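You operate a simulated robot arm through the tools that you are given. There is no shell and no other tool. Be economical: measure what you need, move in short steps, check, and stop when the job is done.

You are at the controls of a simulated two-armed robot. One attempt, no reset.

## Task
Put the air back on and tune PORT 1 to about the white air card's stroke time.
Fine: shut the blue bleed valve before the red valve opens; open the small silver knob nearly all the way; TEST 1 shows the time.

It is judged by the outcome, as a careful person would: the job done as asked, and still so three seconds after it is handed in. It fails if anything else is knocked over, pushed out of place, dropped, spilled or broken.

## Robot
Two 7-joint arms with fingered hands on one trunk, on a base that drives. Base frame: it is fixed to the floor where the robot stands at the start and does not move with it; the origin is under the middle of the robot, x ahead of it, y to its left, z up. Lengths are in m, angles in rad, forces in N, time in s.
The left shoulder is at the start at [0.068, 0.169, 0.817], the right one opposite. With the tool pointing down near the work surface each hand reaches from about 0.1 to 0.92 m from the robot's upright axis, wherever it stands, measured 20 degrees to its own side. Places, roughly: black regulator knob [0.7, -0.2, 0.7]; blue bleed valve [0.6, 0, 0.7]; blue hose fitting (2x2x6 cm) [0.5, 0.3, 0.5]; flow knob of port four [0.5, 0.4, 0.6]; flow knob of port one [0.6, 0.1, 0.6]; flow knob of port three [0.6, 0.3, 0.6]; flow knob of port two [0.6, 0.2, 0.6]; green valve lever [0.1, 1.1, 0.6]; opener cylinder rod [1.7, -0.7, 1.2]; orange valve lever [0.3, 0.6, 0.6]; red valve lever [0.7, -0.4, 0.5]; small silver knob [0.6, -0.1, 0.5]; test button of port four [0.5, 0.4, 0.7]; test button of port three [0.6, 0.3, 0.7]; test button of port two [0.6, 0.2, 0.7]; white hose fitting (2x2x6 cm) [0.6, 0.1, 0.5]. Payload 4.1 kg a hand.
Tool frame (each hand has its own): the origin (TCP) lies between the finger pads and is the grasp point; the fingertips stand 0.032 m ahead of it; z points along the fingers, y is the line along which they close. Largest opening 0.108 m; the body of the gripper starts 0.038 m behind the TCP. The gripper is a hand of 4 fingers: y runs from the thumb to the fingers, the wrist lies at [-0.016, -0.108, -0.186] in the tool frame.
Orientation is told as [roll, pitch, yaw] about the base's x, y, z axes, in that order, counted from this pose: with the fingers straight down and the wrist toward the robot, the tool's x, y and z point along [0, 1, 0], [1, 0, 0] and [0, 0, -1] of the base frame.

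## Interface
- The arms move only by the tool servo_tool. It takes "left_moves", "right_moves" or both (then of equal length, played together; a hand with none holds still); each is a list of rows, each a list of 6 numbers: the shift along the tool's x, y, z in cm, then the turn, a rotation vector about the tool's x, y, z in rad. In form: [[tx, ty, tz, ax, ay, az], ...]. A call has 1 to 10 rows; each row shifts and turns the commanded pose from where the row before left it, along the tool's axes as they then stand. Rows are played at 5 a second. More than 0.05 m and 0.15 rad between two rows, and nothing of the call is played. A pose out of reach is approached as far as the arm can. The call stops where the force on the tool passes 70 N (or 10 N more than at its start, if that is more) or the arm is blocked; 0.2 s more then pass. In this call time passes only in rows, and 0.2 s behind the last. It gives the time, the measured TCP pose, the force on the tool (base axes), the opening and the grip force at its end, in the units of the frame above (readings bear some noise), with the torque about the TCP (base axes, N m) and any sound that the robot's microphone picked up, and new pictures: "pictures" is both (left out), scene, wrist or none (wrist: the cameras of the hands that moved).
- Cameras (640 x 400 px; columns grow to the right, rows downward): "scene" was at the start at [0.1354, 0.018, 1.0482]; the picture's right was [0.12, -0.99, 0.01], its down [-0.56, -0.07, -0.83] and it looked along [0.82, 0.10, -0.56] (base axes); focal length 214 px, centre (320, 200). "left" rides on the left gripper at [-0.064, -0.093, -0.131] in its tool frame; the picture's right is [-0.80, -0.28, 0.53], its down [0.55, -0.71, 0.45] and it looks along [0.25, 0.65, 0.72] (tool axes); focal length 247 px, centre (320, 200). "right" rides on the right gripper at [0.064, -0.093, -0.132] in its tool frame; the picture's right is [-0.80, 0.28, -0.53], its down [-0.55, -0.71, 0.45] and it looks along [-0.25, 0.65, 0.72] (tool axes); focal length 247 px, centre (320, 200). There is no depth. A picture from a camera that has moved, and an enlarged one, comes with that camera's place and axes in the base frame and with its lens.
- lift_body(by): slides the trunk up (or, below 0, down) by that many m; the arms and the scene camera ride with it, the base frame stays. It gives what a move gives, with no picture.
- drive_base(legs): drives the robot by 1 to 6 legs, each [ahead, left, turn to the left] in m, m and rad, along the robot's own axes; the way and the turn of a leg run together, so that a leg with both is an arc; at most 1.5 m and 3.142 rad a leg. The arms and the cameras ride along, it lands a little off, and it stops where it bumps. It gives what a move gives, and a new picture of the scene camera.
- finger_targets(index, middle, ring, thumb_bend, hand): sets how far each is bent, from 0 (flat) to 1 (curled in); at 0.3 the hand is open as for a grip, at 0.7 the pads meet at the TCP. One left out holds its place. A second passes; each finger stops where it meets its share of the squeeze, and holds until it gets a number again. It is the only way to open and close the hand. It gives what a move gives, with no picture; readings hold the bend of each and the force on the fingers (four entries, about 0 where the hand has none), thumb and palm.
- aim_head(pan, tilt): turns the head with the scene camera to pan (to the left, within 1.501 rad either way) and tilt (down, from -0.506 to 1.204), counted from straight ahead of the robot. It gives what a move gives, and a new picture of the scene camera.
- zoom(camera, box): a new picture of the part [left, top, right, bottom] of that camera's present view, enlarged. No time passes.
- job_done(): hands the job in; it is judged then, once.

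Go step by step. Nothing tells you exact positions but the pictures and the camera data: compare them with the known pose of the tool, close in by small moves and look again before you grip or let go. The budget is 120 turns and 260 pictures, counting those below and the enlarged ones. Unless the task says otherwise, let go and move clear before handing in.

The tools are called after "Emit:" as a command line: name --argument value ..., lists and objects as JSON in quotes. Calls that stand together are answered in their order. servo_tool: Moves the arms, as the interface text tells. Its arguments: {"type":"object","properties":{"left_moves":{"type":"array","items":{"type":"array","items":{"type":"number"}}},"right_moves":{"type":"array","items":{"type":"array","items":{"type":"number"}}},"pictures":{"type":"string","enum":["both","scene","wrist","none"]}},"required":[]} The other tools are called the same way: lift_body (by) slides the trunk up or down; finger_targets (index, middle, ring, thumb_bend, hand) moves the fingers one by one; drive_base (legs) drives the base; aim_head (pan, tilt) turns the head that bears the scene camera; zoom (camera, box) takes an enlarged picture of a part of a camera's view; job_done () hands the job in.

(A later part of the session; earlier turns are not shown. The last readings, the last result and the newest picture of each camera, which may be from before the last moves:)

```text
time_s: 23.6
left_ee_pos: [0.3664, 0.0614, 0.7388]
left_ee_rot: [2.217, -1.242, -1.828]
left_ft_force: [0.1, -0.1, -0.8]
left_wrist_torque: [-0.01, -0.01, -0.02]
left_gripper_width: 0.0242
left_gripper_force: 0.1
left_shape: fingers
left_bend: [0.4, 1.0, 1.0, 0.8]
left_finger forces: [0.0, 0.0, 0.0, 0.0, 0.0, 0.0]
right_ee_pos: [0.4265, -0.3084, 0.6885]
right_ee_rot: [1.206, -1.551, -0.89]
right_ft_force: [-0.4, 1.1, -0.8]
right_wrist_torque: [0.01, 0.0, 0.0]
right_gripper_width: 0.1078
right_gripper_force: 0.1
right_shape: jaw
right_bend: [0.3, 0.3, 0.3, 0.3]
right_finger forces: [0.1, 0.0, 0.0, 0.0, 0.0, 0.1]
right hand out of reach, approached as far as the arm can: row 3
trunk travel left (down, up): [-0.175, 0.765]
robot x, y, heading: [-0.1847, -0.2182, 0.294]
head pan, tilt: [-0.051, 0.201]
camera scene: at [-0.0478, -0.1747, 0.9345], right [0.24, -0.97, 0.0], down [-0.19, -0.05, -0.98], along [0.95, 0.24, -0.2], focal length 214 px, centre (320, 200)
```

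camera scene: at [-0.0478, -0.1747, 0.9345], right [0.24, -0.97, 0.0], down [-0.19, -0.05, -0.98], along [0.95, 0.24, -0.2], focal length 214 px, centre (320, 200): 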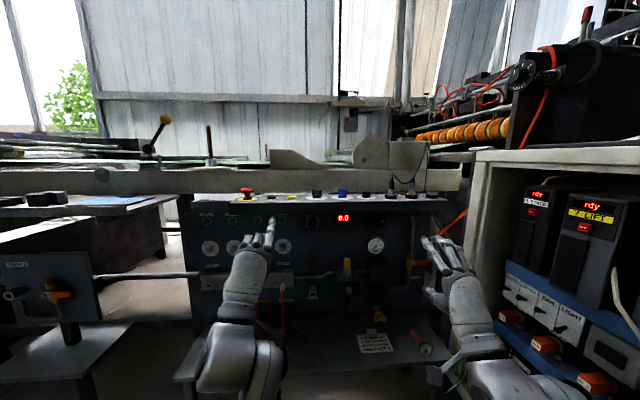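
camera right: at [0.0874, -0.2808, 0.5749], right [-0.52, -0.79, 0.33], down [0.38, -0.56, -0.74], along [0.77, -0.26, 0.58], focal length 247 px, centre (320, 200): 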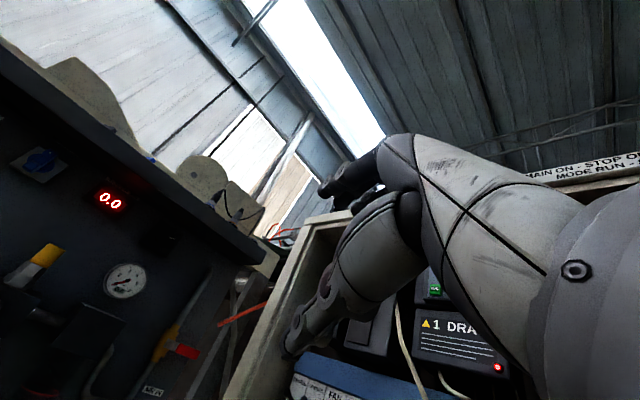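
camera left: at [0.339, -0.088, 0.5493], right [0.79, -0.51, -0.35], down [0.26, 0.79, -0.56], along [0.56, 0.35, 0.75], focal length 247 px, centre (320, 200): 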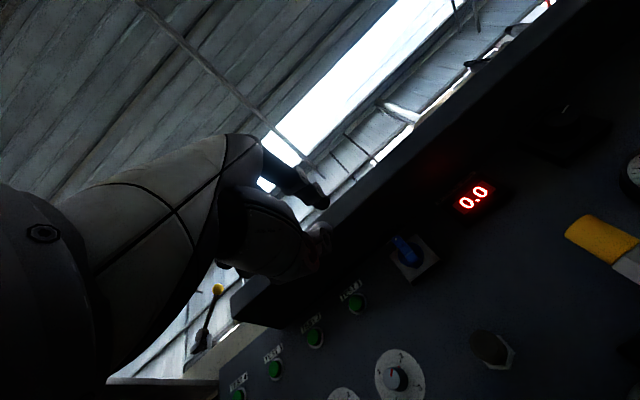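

The hands are too close to the shoulders. I'll back off more, then extend the arms.

Emit:
drive_base --legs '[[-0.14, 0.0, 0]]'

Emit:
servo_tool --left_moves '[[0, 0, 4, 0, 0, 0], [0, -1, 4, 0, 0, -0.1], [0, -2, 4, 0.1, 0, -0.1], [0, -3, 2, 0.1, -0.07, -0.08], [0, -3, 2, 0, 0, 0]]' --right_moves '[[0, 0, 4, 0, 0, 0], [0, -2, 3, 0, 0, 0], [0, -3, 2, 0, 0, 0], [0, -3, 2, 0, 0, 0], [0, -3, 2, 0, 0, 0]]' --pictures "both"

```text
time_s: 24.9
left_ee_pos: [0.2331, 0.0198, 0.7365]
left_ee_rot: [2.194, -1.242, -1.809]
left_ft_force: [-0.1, -0.1, -0.1]
left_wrist_torque: [-0.03, 0.02, 0.0]
left_gripper_width: 0.0242
left_gripper_force: 0.0
left_shape: fingers
left_bend: [0.4, 1.0, 1.0, 0.8]
left_finger forces: [0.0, 0.0, 0.1, 0.1, 0.0, 0.1]
right_ee_pos: [0.2958, -0.3495, 0.6888]
right_ee_rot: [1.157, -1.551, -0.84]
right_ft_force: [0.4, -0.1, 0.1]
right_wrist_torque: [0.0, -0.01, 0.0]
right_gripper_width: 0.108
right_gripper_force: 0.0
right_shape: jaw
right_bend: [0.3, 0.3, 0.3, 0.3]
right_finger forces: [0.0, 0.1, 0.0, 0.0, 0.0, 0.1]
trunk travel left (down, up): [-0.175, 0.765]
robot x, y, heading: [-0.321, -0.2566, 0.295]
head pan, tilt: [-0.051, 0.201]
camera scene: at [-0.1808, -0.2156, 0.9343], right [0.24, -0.97, 0.0], down [-0.19, -0.05, -0.98], along [0.95, 0.24, -0.2], focal length 214 px, centre (320, 200)
```

scene: 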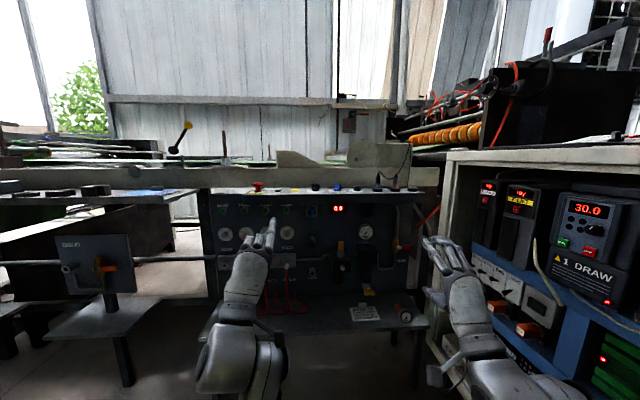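

```text
time_s: 26.3
left_ee_pos: [0.3799, 0.1326, 0.677]
left_ee_rot: [1.731, -1.487, -1.356]
left_ft_force: [0.1, -0.7, -0.5]
left_wrist_torque: [-0.01, -0.03, -0.02]
left_gripper_width: 0.0243
left_gripper_force: 0.0
left_shape: fingers
left_bend: [0.4, 1.0, 1.0, 0.8]
left_finger forces: [0.1, 0.0, 0.0, 0.1, 0.2, 0.0]
right_ee_pos: [0.4212, -0.3493, 0.584]
right_ee_rot: [1.107, -1.551, -0.779]
right_ft_force: [-0.2, -0.4, -1.0]
right_wrist_torque: [-0.01, 0.0, -0.02]
right_gripper_width: 0.1078
right_gripper_force: 0.1
right_shape: jaw
right_bend: [0.3, 0.3, 0.3, 0.3]
right_finger forces: [0.0, 0.0, 0.0, 0.1, 0.1, 0.0]
right hand out of reach, approached as far as the arm can: row 1, 2, 3, 4, 5
trunk travel left (down, up): [-0.175, 0.765]
robot x, y, heading: [-0.3234, -0.2526, 0.303]
head pan, tilt: [-0.051, 0.201]
stopped in row 5 (left hand): the arm was blocked; the commanded pose is now the measured one
camera scene: at [-0.1806, -0.2155, 0.9343], right [0.24, -0.97, 0.0], down [-0.19, -0.05, -0.98], along [0.95, 0.24, -0.2], focal length 214 px, centre (320, 200)
camera right: at [0.2743, -0.3288, 0.4929], right [-0.24, -0.93, 0.27], down [0.59, -0.37, -0.72], along [0.77, -0.02, 0.64], focal length 247 px, centre (320, 200)
camera left: at [0.2795, 0.0335, 0.5785], right [0.78, -0.52, -0.34], down [0.2, 0.73, -0.65], along [0.59, 0.44, 0.68], focal length 247 px, centre (320, 200)
```

scene: 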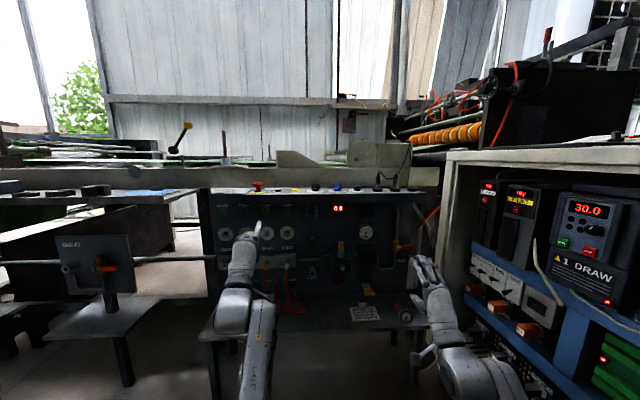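
right: 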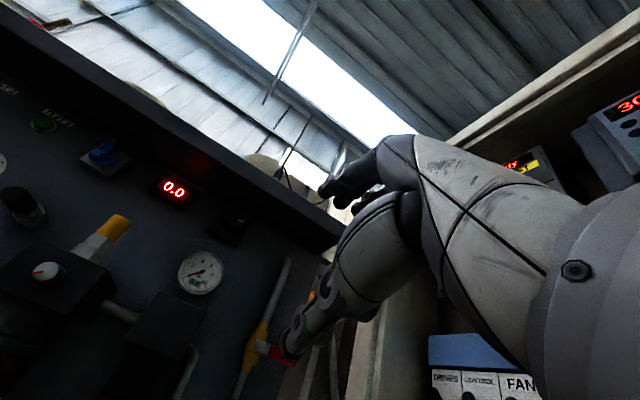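
left: 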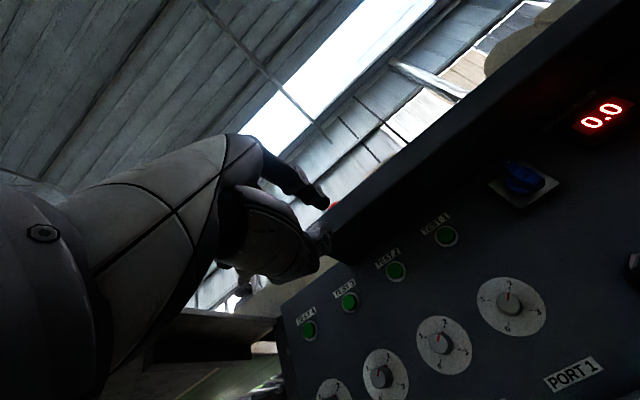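

The hand's natural axis sits about 36° off tool z, so holding the tool horizontal forces the forearm up from below. I'll pitch both hands down about 0.5 rad so the forearms lie level.

Emit:
servo_tool --left_moves '[[0, 0, -3, 0.12, -0.07, 0], [0, 0, 0, 0.12, 0, 0], [0, 0, 0, 0.12, 0, 0], [0, 0, 0, 0.12, 0, 0]]' --right_moves '[[0, 0, 0, 0.13, 0, 0], [0, 0, 0, 0.13, 0, 0], [0, 0, 0, 0.13, 0, 0], [0, 0, 0, 0.13, 0, 0]]' --pictures "none"

Emit:
servo_tool --left_moves '[[-4, 0, 0, 0, 0, 0], [-4, 0, 0, 0, 0, 0], [-4, 0, 0, 0, 0, 0], [-3, 0, 0, 0, 0, 0]]' --pictures "both"

```text
time_s: 27.3
left_ee_pos: [0.3516, 0.1194, 0.6741]
left_ee_rot: [0.16, -1.086, 0.16]
left_ft_force: [0.6, -0.4, -0.6]
left_wrist_torque: [0.06, -0.01, -0.03]
left_gripper_width: 0.0241
left_gripper_force: 0.0
left_shape: fingers
left_bend: [0.4, 1.0, 1.0, 0.8]
left_finger forces: [0.1, 0.0, 0.1, 0.0, 0.0, 0.0]
right_ee_pos: [0.4213, -0.3491, 0.5827]
right_ee_rot: [0.037, -1.039, 0.293]
right_ft_force: [0.2, 0.8, 0.2]
right_wrist_torque: [0.01, 0.03, 0.03]
right_gripper_width: 0.1076
right_gripper_force: 0.2
right_shape: jaw
right_bend: [0.3, 0.3, 0.3, 0.3]
right_finger forces: [0.1, 0.0, 0.1, 0.1, 0.0, 0.0]
trunk travel left (down, up): [-0.175, 0.765]
robot x, y, heading: [-0.3184, -0.2538, 0.3]
head pan, tilt: [-0.051, 0.201]
```

```text
time_s: 28.4
left_ee_pos: [0.3944, 0.0437, 0.6623]
left_ee_rot: [0.404, -1.098, 0.038]
left_ft_force: [-0.3, 0.5, 0.0]
left_wrist_torque: [0.02, -0.02, 0.0]
left_gripper_width: 0.0244
left_gripper_force: 0.1
left_shape: fingers
left_bend: [0.4, 1.0, 1.0, 0.8]
left_finger forces: [0.0, 0.0, 0.0, 0.0, 0.0, 0.1]
right_ee_pos: [0.4224, -0.349, 0.5827]
right_ee_rot: [0.035, -1.041, 0.297]
right_ft_force: [-0.5, 0.3, -0.1]
right_wrist_torque: [-0.01, 0.0, -0.02]
right_gripper_width: 0.1078
right_gripper_force: 0.0
right_shape: jaw
right_bend: [0.3, 0.3, 0.3, 0.3]
right_finger forces: [0.0, 0.0, 0.0, 0.0, 0.0, 0.1]
trunk travel left (down, up): [-0.175, 0.765]
robot x, y, heading: [-0.318, -0.257, 0.303]
head pan, tilt: [-0.051, 0.201]
stopped in row 4 (left hand): the arm was blocked; the commanded pose is now the measured one
camera scene: at [-0.1808, -0.2153, 0.9343], right [0.25, -0.97, 0.0], down [-0.19, -0.05, -0.98], along [0.95, 0.24, -0.2], focal length 214 px, centre (320, 200)
camera left: at [0.2719, -0.0713, 0.6248], right [0.6, -0.5, -0.62], down [-0.17, 0.67, -0.72], along [0.78, 0.54, 0.32], focal length 247 px, centre (320, 200)
```

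scene: 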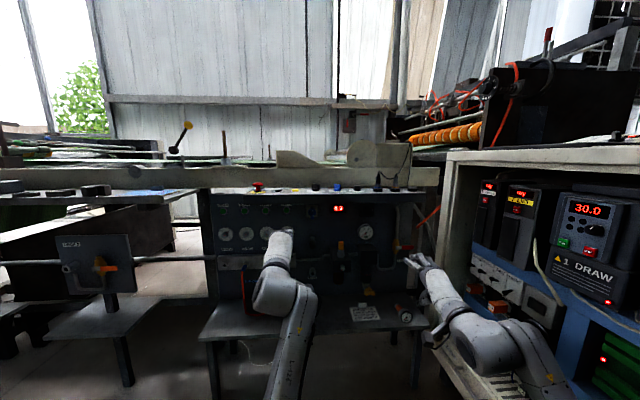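
left: 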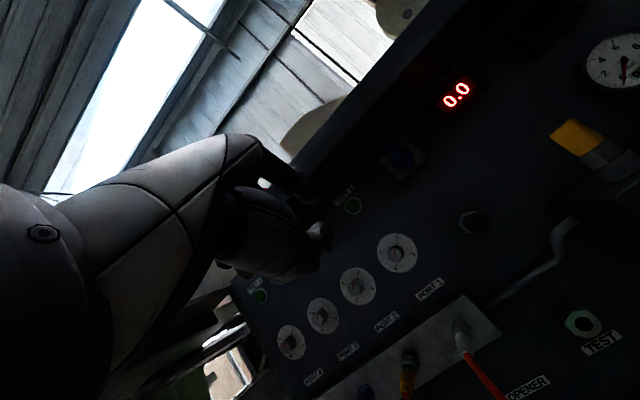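

The elbows drifted inward. Shifting the robot right about 0.12 m would put every target straight in front of the proper shoulder, so I'll tuck the right arm in first and relax the left.

Emit:
servo_tool --left_moves '[[3, 0, -2, 0, 0, 0], [3, 0, -2, 0, 0, 0], [3, 0, 0, 0, 0, 0], [2, 0, 0, 0, 0, 0]]' --right_moves '[[3, 0, 0, 0, 0, 0], [3, 0, 0, 0, 0, 0], [3, 0, 0, 0, 0, 0], [2, 0, 0, 0, 0, 0]]' --pictures "none"

Emit:
aim_head --pan -1.0 --tilt 0.7

Emit:
aim_head --pan 0.6 --tilt 0.9

```text
time_s: 29.4
left_ee_pos: [0.3215, 0.1231, 0.7]
left_ee_rot: [0.394, -1.097, 0.039]
left_ft_force: [0.3, 0.0, -0.2]
left_wrist_torque: [0.02, 0.02, 0.0]
left_gripper_width: 0.0241
left_gripper_force: 0.1
left_shape: fingers
left_bend: [0.4, 1.0, 1.0, 0.8]
left_finger forces: [0.0, 0.0, 0.1, 0.0, 0.0, 0.1]
right_ee_pos: [0.4052, -0.301, 0.5855]
right_ee_rot: [0.039, -1.039, 0.301]
right_ft_force: [0.6, 0.7, -0.3]
right_wrist_torque: [0.02, -0.02, -0.01]
right_gripper_width: 0.1079
right_gripper_force: 0.1
right_shape: jaw
right_bend: [0.3, 0.3, 0.3, 0.3]
right_finger forces: [0.1, 0.1, 0.0, 0.0, 0.1, 0.0]
right hand out of reach, approached as far as the arm can: row 2, 3, 4
trunk travel left (down, up): [-0.175, 0.765]
robot x, y, heading: [-0.32, -0.2517, 0.295]
head pan, tilt: [-0.051, 0.201]
```

```text
time_s: 30.6
left_ee_pos: [0.3209, 0.1231, 0.6996]
left_ee_rot: [0.393, -1.099, 0.039]
left_ft_force: [-1.1, 0.7, -0.4]
left_wrist_torque: [0.0, 0.01, -0.03]
left_gripper_width: 0.0243
left_gripper_force: 0.1
left_shape: fingers
left_bend: [0.4, 1.0, 1.0, 0.8]
left_finger forces: [0.1, 0.0, 0.0, 0.0, 0.1, 0.1]
right_ee_pos: [0.4069, -0.3018, 0.585]
right_ee_rot: [0.039, -1.041, 0.3]
right_ft_force: [-0.1, 1.2, -0.9]
right_wrist_torque: [-0.02, -0.02, -0.02]
right_gripper_width: 0.1079
right_gripper_force: 0.1
right_shape: jaw
right_bend: [0.3, 0.3, 0.3, 0.3]
right_finger forces: [0.0, 0.0, 0.1, 0.1, 0.0, 0.0]
trunk travel left (down, up): [-0.175, 0.765]
robot x, y, heading: [-0.3166, -0.2554, 0.297]
head pan, tilt: [-1.0, 0.7]
camera scene: at [-0.2062, -0.293, 0.889], right [-0.65, -0.76, 0.0], down [-0.49, 0.42, -0.77], along [0.58, -0.49, -0.64], focal length 214 px, centre (320, 200)
```

scene: 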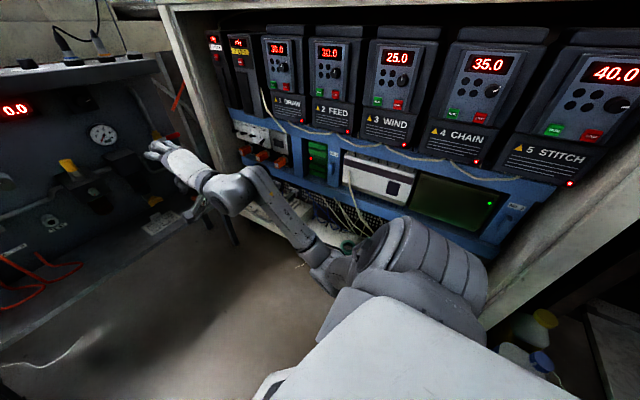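

```text
time_s: 32.3
left_ee_pos: [0.3211, 0.1232, 0.6993]
left_ee_rot: [0.394, -1.099, 0.04]
left_ft_force: [-0.1, 0.2, -0.2]
left_wrist_torque: [0.02, 0.01, -0.01]
left_gripper_width: 0.0241
left_gripper_force: 0.2
left_shape: fingers
left_bend: [0.4, 1.0, 1.0, 0.8]
left_finger forces: [0.0, 0.1, 0.0, 0.0, 0.1, 0.0]
right_ee_pos: [0.4062, -0.3005, 0.5851]
right_ee_rot: [0.038, -1.04, 0.3]
right_ft_force: [0.0, -0.1, 1.2]
right_wrist_torque: [-0.02, 0.01, -0.03]
right_gripper_width: 0.1078
right_gripper_force: 0.1
right_shape: jaw
right_bend: [0.3, 0.3, 0.3, 0.3]
right_finger forces: [0.1, 0.0, 0.0, 0.1, 0.0, 0.0]
trunk travel left (down, up): [-0.175, 0.765]
robot x, y, heading: [-0.3207, -0.2588, 0.299]
head pan, tilt: [0.6, 0.901]
camera scene: at [-0.2241, -0.1792, 0.8728], right [0.78, -0.62, 0.0], down [-0.49, -0.61, -0.62], along [0.39, 0.49, -0.78], focal length 214 px, centre (320, 200)
```

scene: 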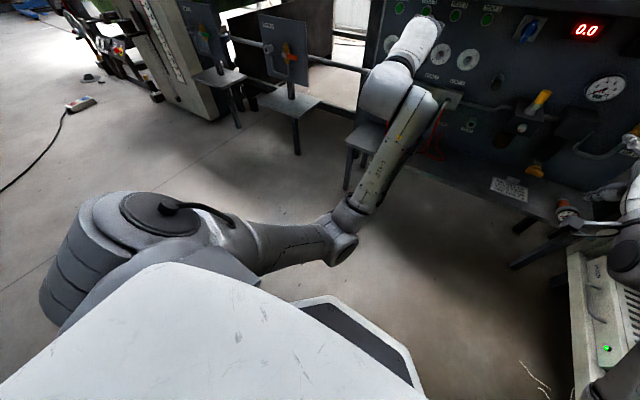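

Emit:
drive_base --legs '[[0, -0.1, 0]]'

Emit:
aim_head --pan 0.05 --tilt 0.35

Emit:
servo_tool --left_moves '[[0, 0, 0, 0, -0.124, 0.064], [0, 0, 0, 0, -0.124, 0.064], [0, 0, 0, 0, -0.124, 0.064]]' --pictures "both"

```text
time_s: 33.4
left_ee_pos: [0.3506, 0.0276, 0.7005]
left_ee_rot: [0.393, -1.099, 0.044]
left_ft_force: [-0.5, -0.1, 0.4]
left_wrist_torque: [0.01, 0.02, -0.02]
left_gripper_width: 0.0242
left_gripper_force: 0.1
left_shape: fingers
left_bend: [0.4, 1.0, 1.0, 0.8]
left_finger forces: [0.0, 0.0, 0.0, 0.1, 0.0, 0.0]
right_ee_pos: [0.4366, -0.3973, 0.5846]
right_ee_rot: [0.038, -1.039, 0.303]
right_ft_force: [0.3, -0.2, 0.2]
right_wrist_torque: [0.01, 0.03, -0.02]
right_gripper_width: 0.1077
right_gripper_force: 0.1
right_shape: jaw
right_bend: [0.3, 0.3, 0.3, 0.3]
right_finger forces: [0.0, 0.1, 0.1, 0.1, 0.1, 0.0]
trunk travel left (down, up): [-0.175, 0.765]
robot x, y, heading: [-0.2899, -0.3534, 0.299]
head pan, tilt: [0.6, 0.901]
camera scene: at [-0.1947, -0.2748, 0.8728], right [0.78, -0.62, 0.0], down [-0.49, -0.61, -0.62], along [0.39, 0.49, -0.78], focal length 214 px, centre (320, 200)
```

scene: 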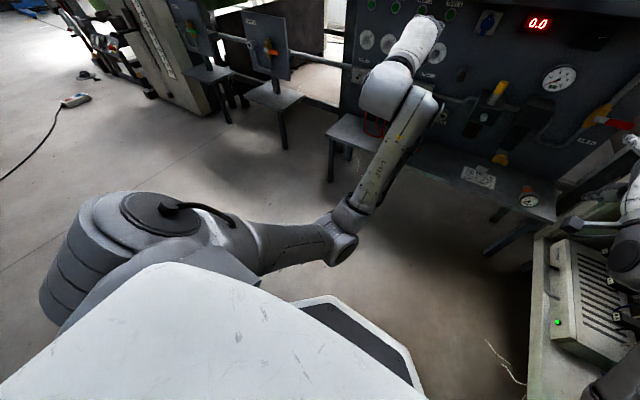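

```text
time_s: 34.4
left_ee_pos: [0.3507, 0.0279, 0.6995]
left_ee_rot: [0.394, -1.097, 0.042]
left_ft_force: [0.0, -0.3, 0.3]
left_wrist_torque: [0.0, -0.02, -0.02]
left_gripper_width: 0.0243
left_gripper_force: 0.1
left_shape: fingers
left_bend: [0.4, 1.0, 1.0, 0.8]
left_finger forces: [0.1, 0.0, 0.0, 0.1, 0.0, 0.0]
right_ee_pos: [0.4357, -0.3953, 0.5849]
right_ee_rot: [0.04, -1.04, 0.299]
right_ft_force: [0.2, 0.4, 0.4]
right_wrist_torque: [-0.04, -0.06, 0.0]
right_gripper_width: 0.1079
right_gripper_force: 0.1
right_shape: jaw
right_bend: [0.3, 0.3, 0.3, 0.3]
right_finger forces: [0.1, 0.0, 0.0, 0.0, 0.1, 0.0]
trunk travel left (down, up): [-0.175, 0.765]
robot x, y, heading: [-0.2927, -0.3472, 0.297]
head pan, tilt: [0.051, 0.351]
camera scene: at [-0.1542, -0.302, 0.9202], right [0.34, -0.94, 0.0], down [-0.32, -0.12, -0.94], along [0.88, 0.32, -0.34], focal length 214 px, centre (320, 200)
```

scene: 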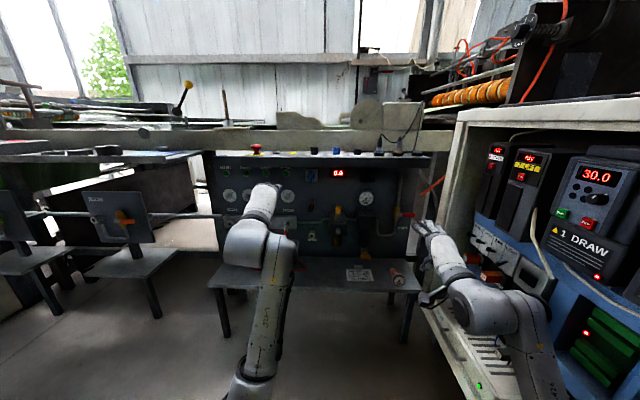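

```text
time_s: 35.2
left_ee_pos: [0.3503, 0.028, 0.6999]
left_ee_rot: [0.344, -1.025, -0.328]
left_ft_force: [-0.7, 0.2, 0.5]
left_wrist_torque: [-0.01, 0.02, 0.01]
left_gripper_width: 0.0242
left_gripper_force: 0.0
left_shape: fingers
left_bend: [0.4, 1.0, 1.0, 0.8]
left_finger forces: [0.0, 0.1, 0.0, 0.0, 0.1, 0.0]
right_ee_pos: [0.436, -0.3957, 0.5854]
right_ee_rot: [0.04, -1.04, 0.3]
right_ft_force: [-0.5, -0.1, -0.7]
right_wrist_torque: [0.01, -0.02, 0.01]
right_gripper_width: 0.1079
right_gripper_force: 0.0
right_shape: jaw
right_bend: [0.3, 0.3, 0.3, 0.3]
right_finger forces: [0.0, 0.1, 0.1, 0.0, 0.0, 0.1]
trunk travel left (down, up): [-0.175, 0.765]
robot x, y, heading: [-0.2926, -0.3508, 0.301]
head pan, tilt: [0.051, 0.351]
camera scene: at [-0.1542, -0.3022, 0.9203], right [0.34, -0.94, 0.0], down [-0.32, -0.12, -0.94], along [0.88, 0.32, -0.34], focal length 214 px, centre (320, 200)
camera left: at [0.1886, -0.0281, 0.6748], right [0.3, -0.71, -0.64], down [0.06, 0.68, -0.73], along [0.95, 0.18, 0.25], focal length 247 px, centre (320, 200)
```

scene: 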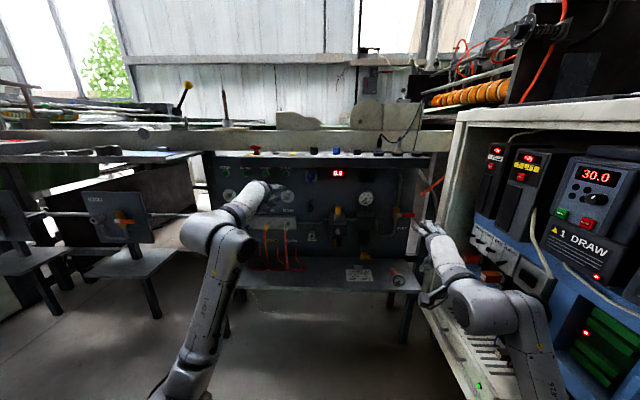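
left: 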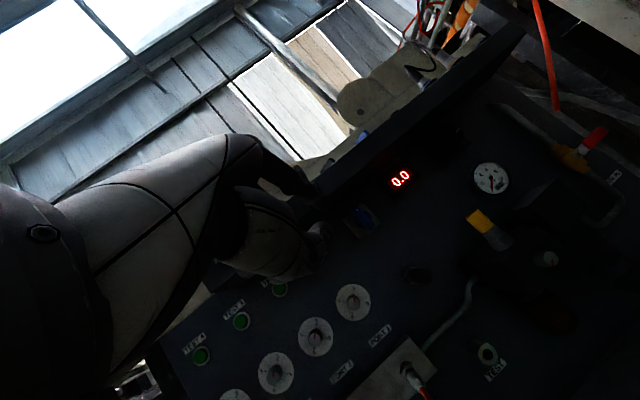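

The elbow is outside now, so the left arm is free. I'll approach the lower-right of the blue handle.

Emit:
servo_tool --left_moves '[[-0.5, 1.5, 4.0, 0, 0, 0], [-0.5, 1.5, 4.0, 0, 0, 0], [-0.5, 1.5, 4.0, 0, 0, 0], [-0.5, 1.6, 4.0, 0, 0, 0]]' --pictures "both"

Emit:
zoom --camera "scene" --box '[260, 150, 360, 212]'

Emit:
zoom --camera "left" --box '[260, 110, 480, 250]'

```text
time_s: 36.2
left_ee_pos: [0.5199, 0.0098, 0.6711]
left_ee_rot: [0.341, -1.029, -0.326]
left_ft_force: [-0.2, 0.5, -0.1]
left_wrist_torque: [0.0, -0.01, -0.01]
left_gripper_width: 0.0241
left_gripper_force: 0.1
left_shape: fingers
left_bend: [0.4, 1.0, 1.0, 0.8]
left_finger forces: [0.0, 0.0, 0.0, 0.0, 0.1, 0.0]
right_ee_pos: [0.4353, -0.3961, 0.5845]
right_ee_rot: [0.037, -1.039, 0.301]
right_ft_force: [-0.4, -0.1, -1.0]
right_wrist_torque: [0.01, 0.0, 0.0]
right_gripper_width: 0.1075
right_gripper_force: 0.0
right_shape: jaw
right_bend: [0.3, 0.3, 0.3, 0.3]
right_finger forces: [0.0, 0.0, 0.1, 0.1, 0.0, 0.0]
trunk travel left (down, up): [-0.175, 0.765]
robot x, y, heading: [-0.2886, -0.3517, 0.299]
head pan, tilt: [0.051, 0.351]
camera scene: at [-0.1542, -0.3019, 0.9203], right [0.34, -0.94, 0.0], down [-0.32, -0.12, -0.94], along [0.88, 0.32, -0.34], focal length 214 px, centre (320, 200)
camera left: at [0.3584, -0.0458, 0.6445], right [0.3, -0.71, -0.64], down [0.06, 0.68, -0.73], along [0.95, 0.18, 0.25], focal length 247 px, centre (320, 200)
```

scene: 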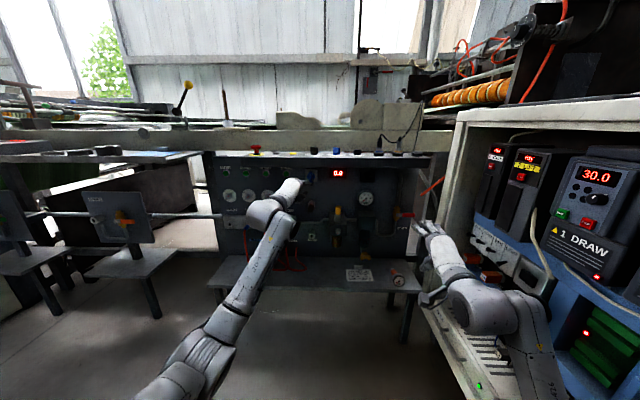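
left: 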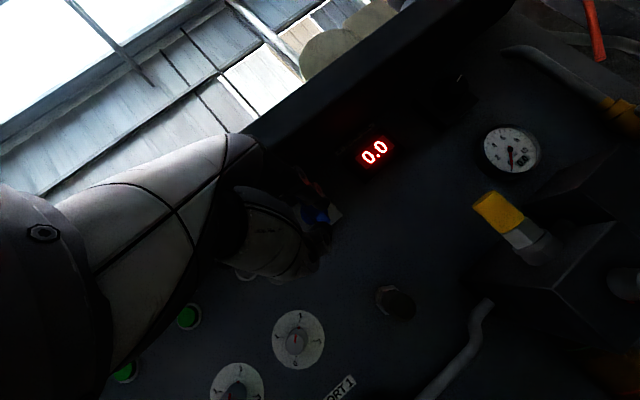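

```text
6.40 times, centred on (310, 181) of scene
camera zoom: at [-0.1542, -0.3019, 0.9203], right [0.34, -0.94, 0.0], down [-0.32, -0.12, -0.94], along [0.88, 0.32, -0.34], focal length 1373 px, centre (384, 322)
```

zoom: 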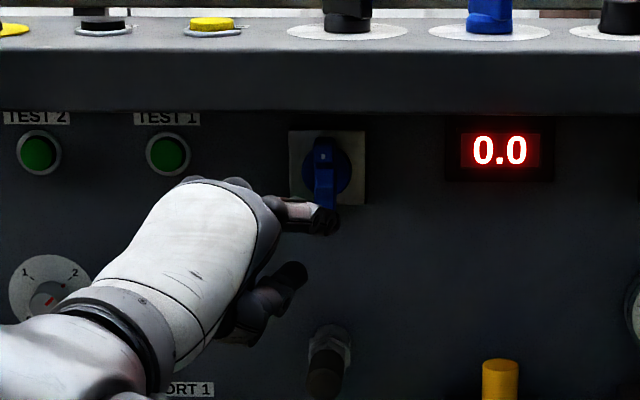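

```text
2.86 times, centred on (370, 180) of left
camera zoom: at [0.3584, -0.0458, 0.6445], right [0.3, -0.71, -0.64], down [0.06, 0.68, -0.73], along [0.95, 0.18, 0.25], focal length 706 px, centre (177, 257)
```

zoom: 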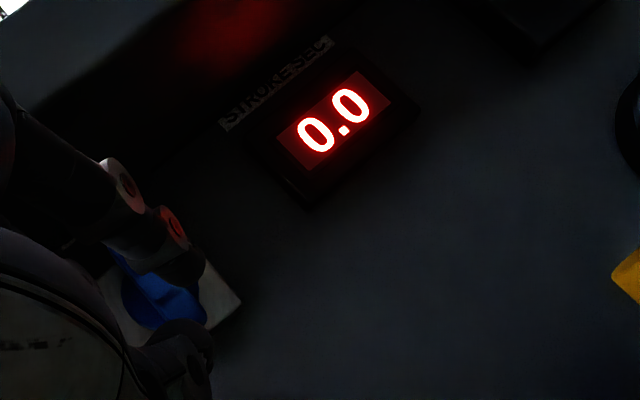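

The finger slants right, which is wrong for pushing the bottom end leftward (clockwise to close). I'll yaw the hand back about 0.3 and shift right.

Emit:
servo_tool --left_moves '[[-2, 0, 0, 0.0245, 0.12, -0.068], [-2, 0, 0, 0.0245, 0.12, -0.068], [-1, 0, 0, 0.01, 0.05, -0.03]]' --pictures "both"

Emit:
zoom --camera "scene" --box '[260, 150, 360, 212]'

Emit:
zoom --camera "left" --box '[260, 130, 480, 270]'

```text
time_s: 37.0
left_ee_pos: [0.524, -0.0409, 0.6604]
left_ee_rot: [0.342, -1.028, 0.016]
left_ft_force: [0.5, -0.9, -0.2]
left_wrist_torque: [0.03, -0.02, 0.05]
left_gripper_width: 0.0244
left_gripper_force: 0.1
left_shape: fingers
left_bend: [0.4, 1.0, 1.0, 0.8]
left_finger forces: [0.0, 0.0, 0.0, 0.0, 0.1, 0.0]
right_ee_pos: [0.4356, -0.3966, 0.586]
right_ee_rot: [0.04, -1.04, 0.301]
right_ft_force: [0.4, -0.3, -0.1]
right_wrist_torque: [-0.03, 0.0, 0.02]
right_gripper_width: 0.1077
right_gripper_force: 0.1
right_shape: jaw
right_bend: [0.3, 0.3, 0.3, 0.3]
right_finger forces: [0.1, 0.0, 0.0, 0.0, 0.0, 0.0]
trunk travel left (down, up): [-0.175, 0.765]
robot x, y, heading: [-0.292, -0.349, 0.292]
head pan, tilt: [0.051, 0.351]
camera scene: at [-0.1542, -0.302, 0.9203], right [0.34, -0.94, 0.0], down [-0.32, -0.12, -0.94], along [0.88, 0.32, -0.34], focal length 214 px, centre (320, 200)
camera left: at [0.3898, -0.1474, 0.6353], right [0.52, -0.57, -0.64], down [-0.17, 0.66, -0.73], along [0.84, 0.49, 0.25], focal length 247 px, centre (320, 200)
```

scene: 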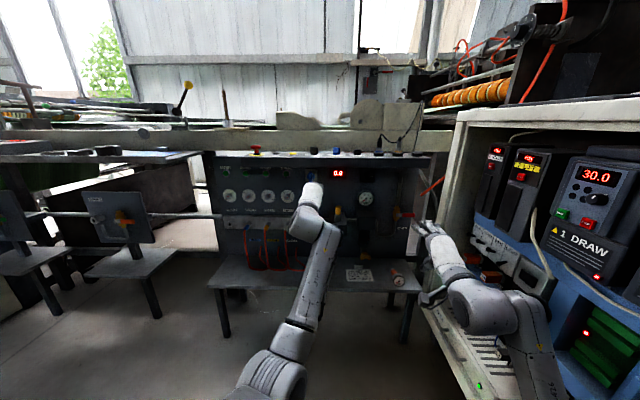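
left: 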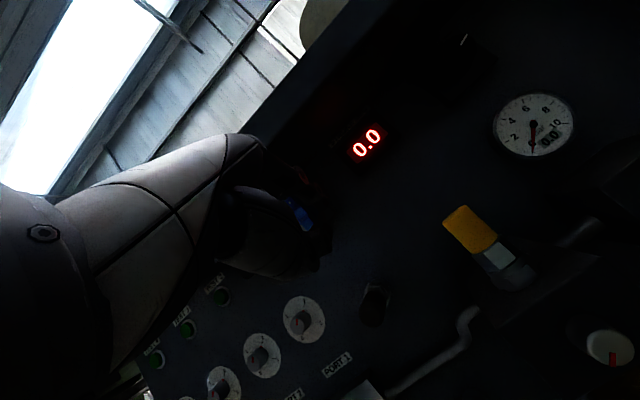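

```text
6.40 times, centred on (310, 181) of scene
camera zoom: at [-0.1542, -0.302, 0.9203], right [0.34, -0.94, 0.0], down [-0.32, -0.12, -0.94], along [0.88, 0.32, -0.34], focal length 1373 px, centre (384, 322)
```

zoom: 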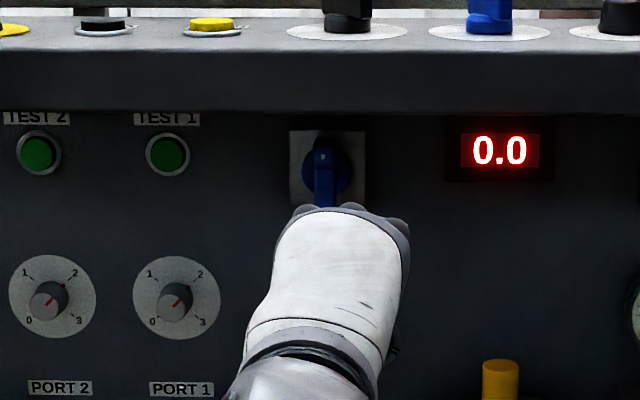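

```text
2.86 times, centred on (370, 200) of left
camera zoom: at [0.3898, -0.1474, 0.6353], right [0.52, -0.57, -0.64], down [-0.17, 0.66, -0.73], along [0.84, 0.49, 0.25], focal length 706 px, centre (177, 200)
```

zoom: 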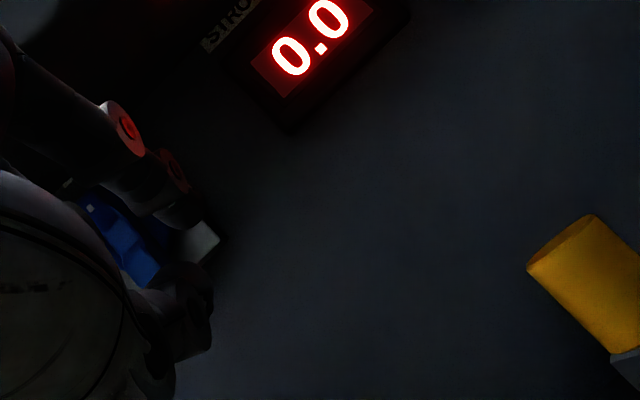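

Good straight posture. The tip is computed 4 cm right, 2.4 cm below and 7 cm short of the pivot. Now advancing alongside the handle.

Emit:
servo_tool --left_moves '[[0.4, 1.1, 1.8, 0, 0, 0], [0.2, 1.1, 1.8, 0, 0, 0], [0.2, 1.1, 1.8, 0, 0, 0]]' --pictures "wrist"

Emit:
zoom --camera "left" --box '[240, 130, 400, 230]'

Emit:
zoom --camera "scene" --box '[290, 160, 350, 198]'

```text
time_s: 37.8
left_ee_pos: [0.5799, -0.0132, 0.6648]
left_ee_rot: [0.342, -1.027, 0.015]
left_ft_force: [0.2, -0.5, 0.9]
left_wrist_torque: [0.01, 0.04, 0.01]
left_gripper_width: 0.0242
left_gripper_force: 0.0
left_shape: fingers
left_bend: [0.4, 1.0, 1.0, 0.8]
left_finger forces: [0.1, 0.1, 0.0, 0.0, 0.1, 0.1]
right_ee_pos: [0.4344, -0.3955, 0.5846]
right_ee_rot: [0.039, -1.04, 0.299]
right_ft_force: [0.3, 0.8, 0.0]
right_wrist_torque: [0.01, -0.01, 0.02]
right_gripper_width: 0.108
right_gripper_force: 0.1
right_shape: jaw
right_bend: [0.3, 0.3, 0.3, 0.3]
right_finger forces: [0.1, 0.1, 0.1, 0.0, 0.0, 0.1]
trunk travel left (down, up): [-0.175, 0.765]
robot x, y, heading: [-0.2902, -0.3506, 0.298]
head pan, tilt: [0.051, 0.351]
camera left: at [0.4472, -0.1197, 0.6394], right [0.52, -0.57, -0.64], down [-0.17, 0.67, -0.73], along [0.84, 0.49, 0.25], focal length 247 px, centre (320, 200)
```

left: 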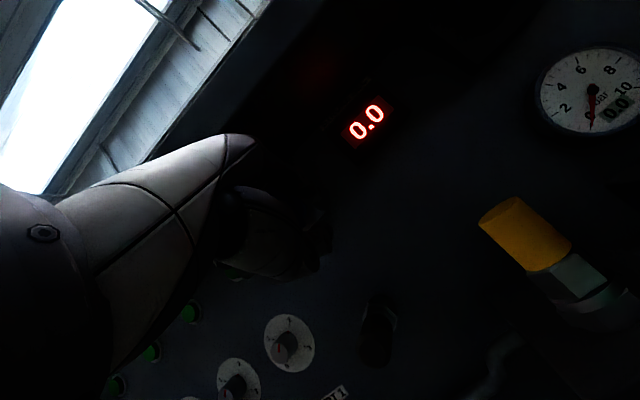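

```text
4.00 times, centred on (320, 180) of left
camera zoom: at [0.4472, -0.1197, 0.6394], right [0.52, -0.57, -0.64], down [-0.17, 0.67, -0.73], along [0.84, 0.49, 0.25], focal length 988 px, centre (320, 280)
```

zoom: 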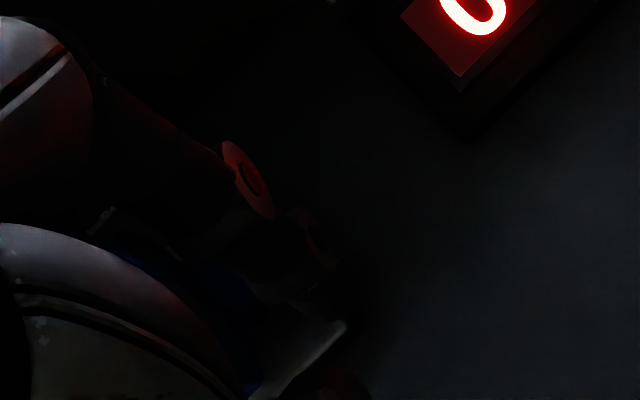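

```text
10.53 times, centred on (320, 179) of scene
camera zoom: at [-0.1542, -0.3021, 0.9203], right [0.34, -0.94, 0.0], down [-0.32, -0.12, -0.94], along [0.88, 0.32, -0.34], focal length 2258 px, centre (320, 421)
```

zoom: 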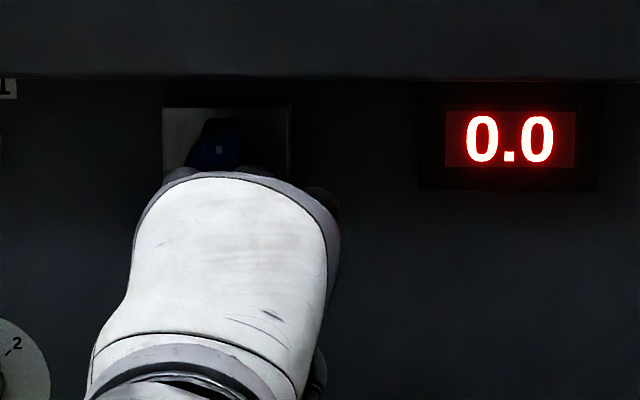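

In place beside the handle with no contact. Now sweeping left and watching the handle's white mark.

Emit:
servo_tool --left_moves '[[0.9, -0.13, 0.09, 0, 0, 0], [0.9, -0.13, 0.09, 0, 0, 0], [0.55, -0.3, 0.18, 0, 0, 0], [0.55, -0.3, 0.18, 0, 0, 0]]' --pictures "none"

Emit:
zoom --camera "scene" --box '[290, 160, 350, 198]'

```text
time_s: 38.8
left_ee_pos: [0.5725, 0.0157, 0.6604]
left_ee_rot: [0.34, -1.027, 0.016]
left_ft_force: [0.0, -0.8, -0.8]
left_wrist_torque: [0.02, 0.04, -0.02]
left_gripper_width: 0.0243
left_gripper_force: 0.5
left_shape: fingers
left_bend: [0.4, 1.0, 1.0, 0.8]
left_finger forces: [1.0, 0.1, 0.0, 0.1, 0.0, 0.0]
right_ee_pos: [0.4358, -0.3977, 0.5851]
right_ee_rot: [0.04, -1.041, 0.3]
right_ft_force: [0.9, 0.0, 0.0]
right_wrist_torque: [-0.02, 0.02, 0.01]
right_gripper_width: 0.1077
right_gripper_force: 0.0
right_shape: jaw
right_bend: [0.3, 0.3, 0.3, 0.3]
right_finger forces: [0.1, 0.1, 0.1, 0.0, 0.0, 0.0]
trunk travel left (down, up): [-0.175, 0.765]
robot x, y, heading: [-0.293, -0.3476, 0.297]
head pan, tilt: [0.051, 0.351]
```

```text
10.53 times, centred on (320, 179) of scene
camera zoom: at [-0.1541, -0.3021, 0.9203], right [0.34, -0.94, 0.0], down [-0.32, -0.12, -0.94], along [0.88, 0.32, -0.34], focal length 2258 px, centre (320, 421)
```

zoom: 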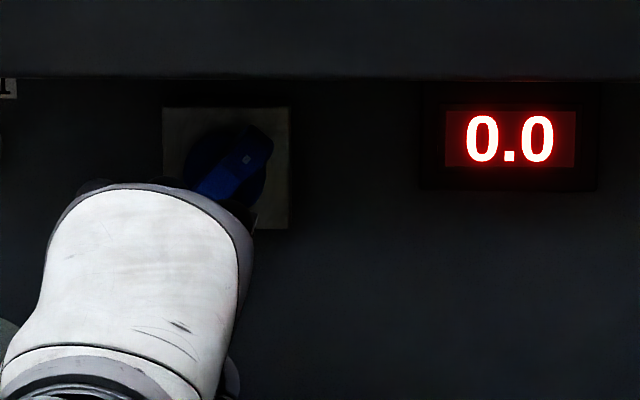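

The handle is turning clockwise, now at about 40°. Continuing up and left to bring it to horizontal.

Emit:
servo_tool --left_moves '[[0.75, 0.15, -0.07, 0, 0, 0], [0.75, 0.2, -0.1, 0, 0, 0], [0.5, 0.4, -0.23, 0, 0, 0], [0.15, 0.5, -0.28, 0, 0, 0], [0.1, 0.45, -0.25, 0, 0, 0]]' --pictures "none"

Emit:
zoom --camera "scene" --box '[290, 160, 350, 198]'

```text
time_s: 40.0
left_ee_pos: [0.5675, 0.0327, 0.68]
left_ee_rot: [0.341, -1.025, 0.014]
left_ft_force: [-3.3, -3.9, -10.7]
left_wrist_torque: [0.14, 0.35, -0.13]
left_gripper_width: 0.0091
left_gripper_force: 6.0
left_shape: fingers
left_bend: [0.49, 1.0, 1.0, 0.8]
left_finger forces: [11.4, 0.0, 0.1, 0.1, 0.0, 0.0]
right_ee_pos: [0.4362, -0.3966, 0.5842]
right_ee_rot: [0.04, -1.039, 0.301]
right_ft_force: [-0.5, 0.7, -0.2]
right_wrist_torque: [-0.01, 0.0, 0.01]
right_gripper_width: 0.1078
right_gripper_force: 0.0
right_shape: jaw
right_bend: [0.3, 0.3, 0.3, 0.3]
right_finger forces: [0.0, 0.0, 0.0, 0.0, 0.1, 0.0]
trunk travel left (down, up): [-0.175, 0.765]
robot x, y, heading: [-0.2913, -0.3556, 0.3]
head pan, tilt: [0.051, 0.351]
```

```text
10.53 times, centred on (320, 179) of scene
camera zoom: at [-0.1531, -0.3018, 0.92], right [0.34, -0.94, 0.0], down [-0.32, -0.12, -0.94], along [0.88, 0.32, -0.35], focal length 2258 px, centre (320, 421)
```

zoom: 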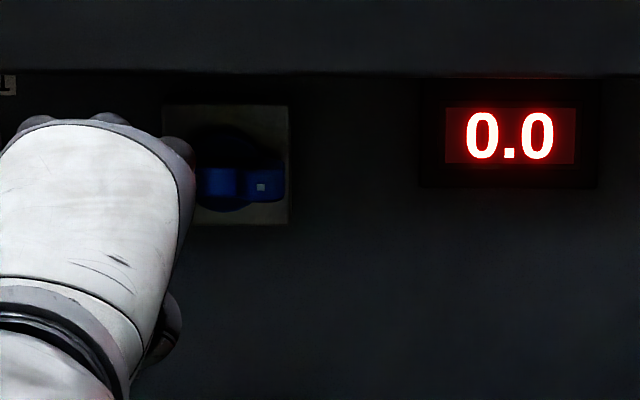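

The blue valve is shut, hard against its stop. I'll withdraw the left hand, set the right hand to pointing, and view the lever with the right wrist camera.

Emit:
servo_tool --left_moves '[[-0.2, -0.8, 0.4, 0, 0, 0], [0, -2, -3.5, 0, 0, 0], [0, -2, -3.5, 0, 0, 0], [0, -2, -3.5, 0, 0, 0]]' --pictures "none"

Emit:
finger_targets --hand "right" --index 0.4 --middle 1.0 --ring 1.0 --thumb_bend 0.8

Emit:
servo_tool --right_moves '[[0, 0, 0, 0, 0.05, 0]]' --pictures "both"

Emit:
zoom --camera "scene" --box '[340, 170, 460, 250]'

Emit:
zoom --camera "scene" --box '[290, 150, 370, 200]'

```text
time_s: 41.0
left_ee_pos: [0.451, -0.0044, 0.6739]
left_ee_rot: [0.342, -1.029, 0.014]
left_ft_force: [0.1, 0.7, 0.3]
left_wrist_torque: [-0.01, -0.01, -0.01]
left_gripper_width: 0.0241
left_gripper_force: 0.2
left_shape: fingers
left_bend: [0.4, 1.0, 1.0, 0.8]
left_finger forces: [0.1, 0.1, 0.0, 0.0, 0.0, 0.1]
right_ee_pos: [0.4339, -0.3957, 0.5851]
right_ee_rot: [0.04, -1.039, 0.301]
right_ft_force: [0.2, -0.2, 0.2]
right_wrist_torque: [0.05, 0.07, 0.0]
right_gripper_width: 0.1077
right_gripper_force: 0.0
right_shape: jaw
right_bend: [0.3, 0.3, 0.3, 0.3]
right_finger forces: [0.0, 0.0, 0.0, 0.0, 0.0, 0.0]
trunk travel left (down, up): [-0.175, 0.765]
robot x, y, heading: [-0.2855, -0.3511, 0.299]
head pan, tilt: [0.051, 0.351]
```

```text
time_s: 42.0
left_ee_pos: [0.4513, -0.0045, 0.6738]
left_ee_rot: [0.34, -1.029, 0.014]
left_ft_force: [-0.7, -0.2, 0.5]
left_wrist_torque: [-0.02, -0.01, -0.03]
left_gripper_width: 0.0242
left_gripper_force: 0.1
left_shape: fingers
left_bend: [0.4, 1.0, 1.0, 0.8]
left_finger forces: [0.1, 0.0, 0.0, 0.0, 0.0, 0.0]
right_ee_pos: [0.4362, -0.3953, 0.5854]
right_ee_rot: [0.038, -1.04, 0.3]
right_ft_force: [-0.8, 0.5, -0.7]
right_wrist_torque: [-0.01, 0.0, 0.03]
right_gripper_width: 0.0242
right_gripper_force: 0.0
right_shape: fingers
right_bend: [0.4, 1.0, 1.0, 0.8]
right_finger forces: [0.1, 0.0, 0.1, 0.0, 0.0, 0.0]
trunk travel left (down, up): [-0.175, 0.765]
robot x, y, heading: [-0.2918, -0.3494, 0.299]
head pan, tilt: [0.051, 0.351]
```

```text
time_s: 42.4
left_ee_pos: [0.4514, -0.0033, 0.6738]
left_ee_rot: [0.341, -1.028, 0.015]
left_ft_force: [-0.8, 1.0, -0.4]
left_wrist_torque: [0.02, -0.03, 0.0]
left_gripper_width: 0.0238
left_gripper_force: 0.1
left_shape: fingers
left_bend: [0.4, 1.0, 1.0, 0.8]
left_finger forces: [0.1, 0.0, 0.0, 0.1, 0.0, 0.0]
right_ee_pos: [0.4349, -0.3963, 0.5856]
right_ee_rot: [0.089, -1.04, 0.302]
right_ft_force: [-0.2, 0.0, -0.2]
right_wrist_torque: [-0.03, 0.02, -0.03]
right_gripper_width: 0.0241
right_gripper_force: 0.0
right_shape: fingers
right_bend: [0.4, 1.0, 1.0, 0.8]
right_finger forces: [0.1, 0.0, 0.0, 0.0, 0.0, 0.0]
trunk travel left (down, up): [-0.175, 0.765]
robot x, y, heading: [-0.2871, -0.352, 0.299]
head pan, tilt: [0.051, 0.351]
camera scene: at [-0.1542, -0.302, 0.9203], right [0.34, -0.94, 0.0], down [-0.32, -0.12, -0.94], along [0.88, 0.32, -0.34], focal length 214 px, centre (320, 200)
camera right: at [0.2613, -0.395, 0.5747], right [0.01, -0.88, 0.48], down [0.22, -0.46, -0.86], along [0.98, 0.11, 0.19], focal length 247 px, centre (320, 200)
```

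scene: 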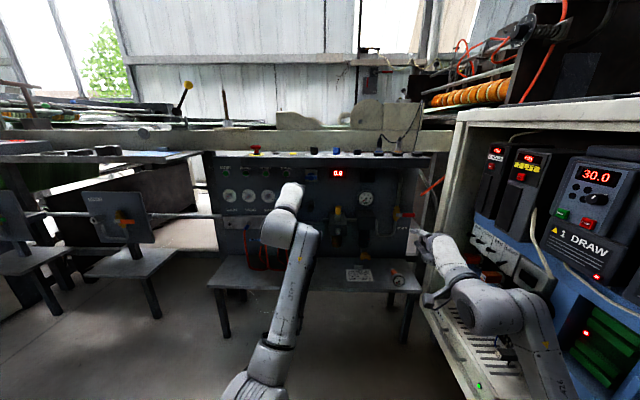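
right: 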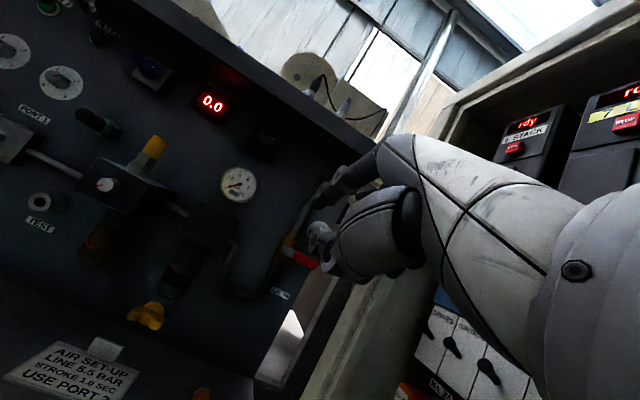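

```text
5.00 times, centred on (400, 210) of scene
camera zoom: at [-0.1542, -0.302, 0.9203], right [0.34, -0.94, 0.0], down [-0.32, -0.12, -0.94], along [0.88, 0.32, -0.34], focal length 1072 px, centre (-80, 150)
```

zoom: 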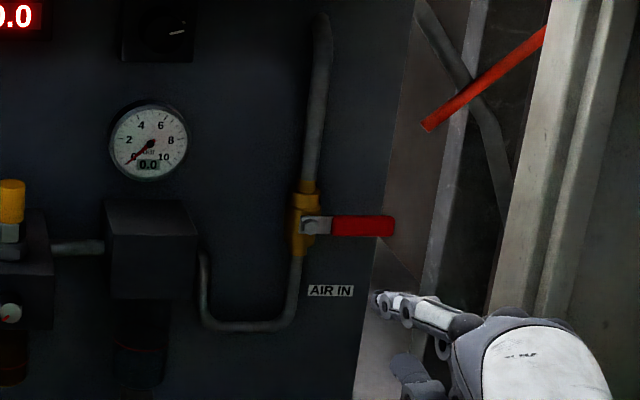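

```text
8.00 times, centred on (330, 175) of scene
camera zoom: at [-0.1542, -0.302, 0.9203], right [0.34, -0.94, 0.0], down [-0.32, -0.12, -0.94], along [0.88, 0.32, -0.34], focal length 1716 px, centre (240, 400)
```

zoom: 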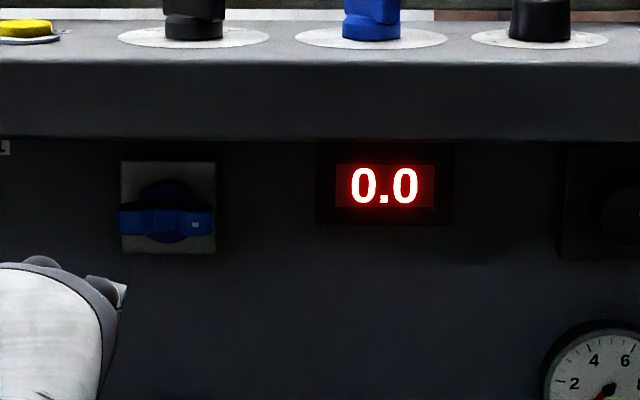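

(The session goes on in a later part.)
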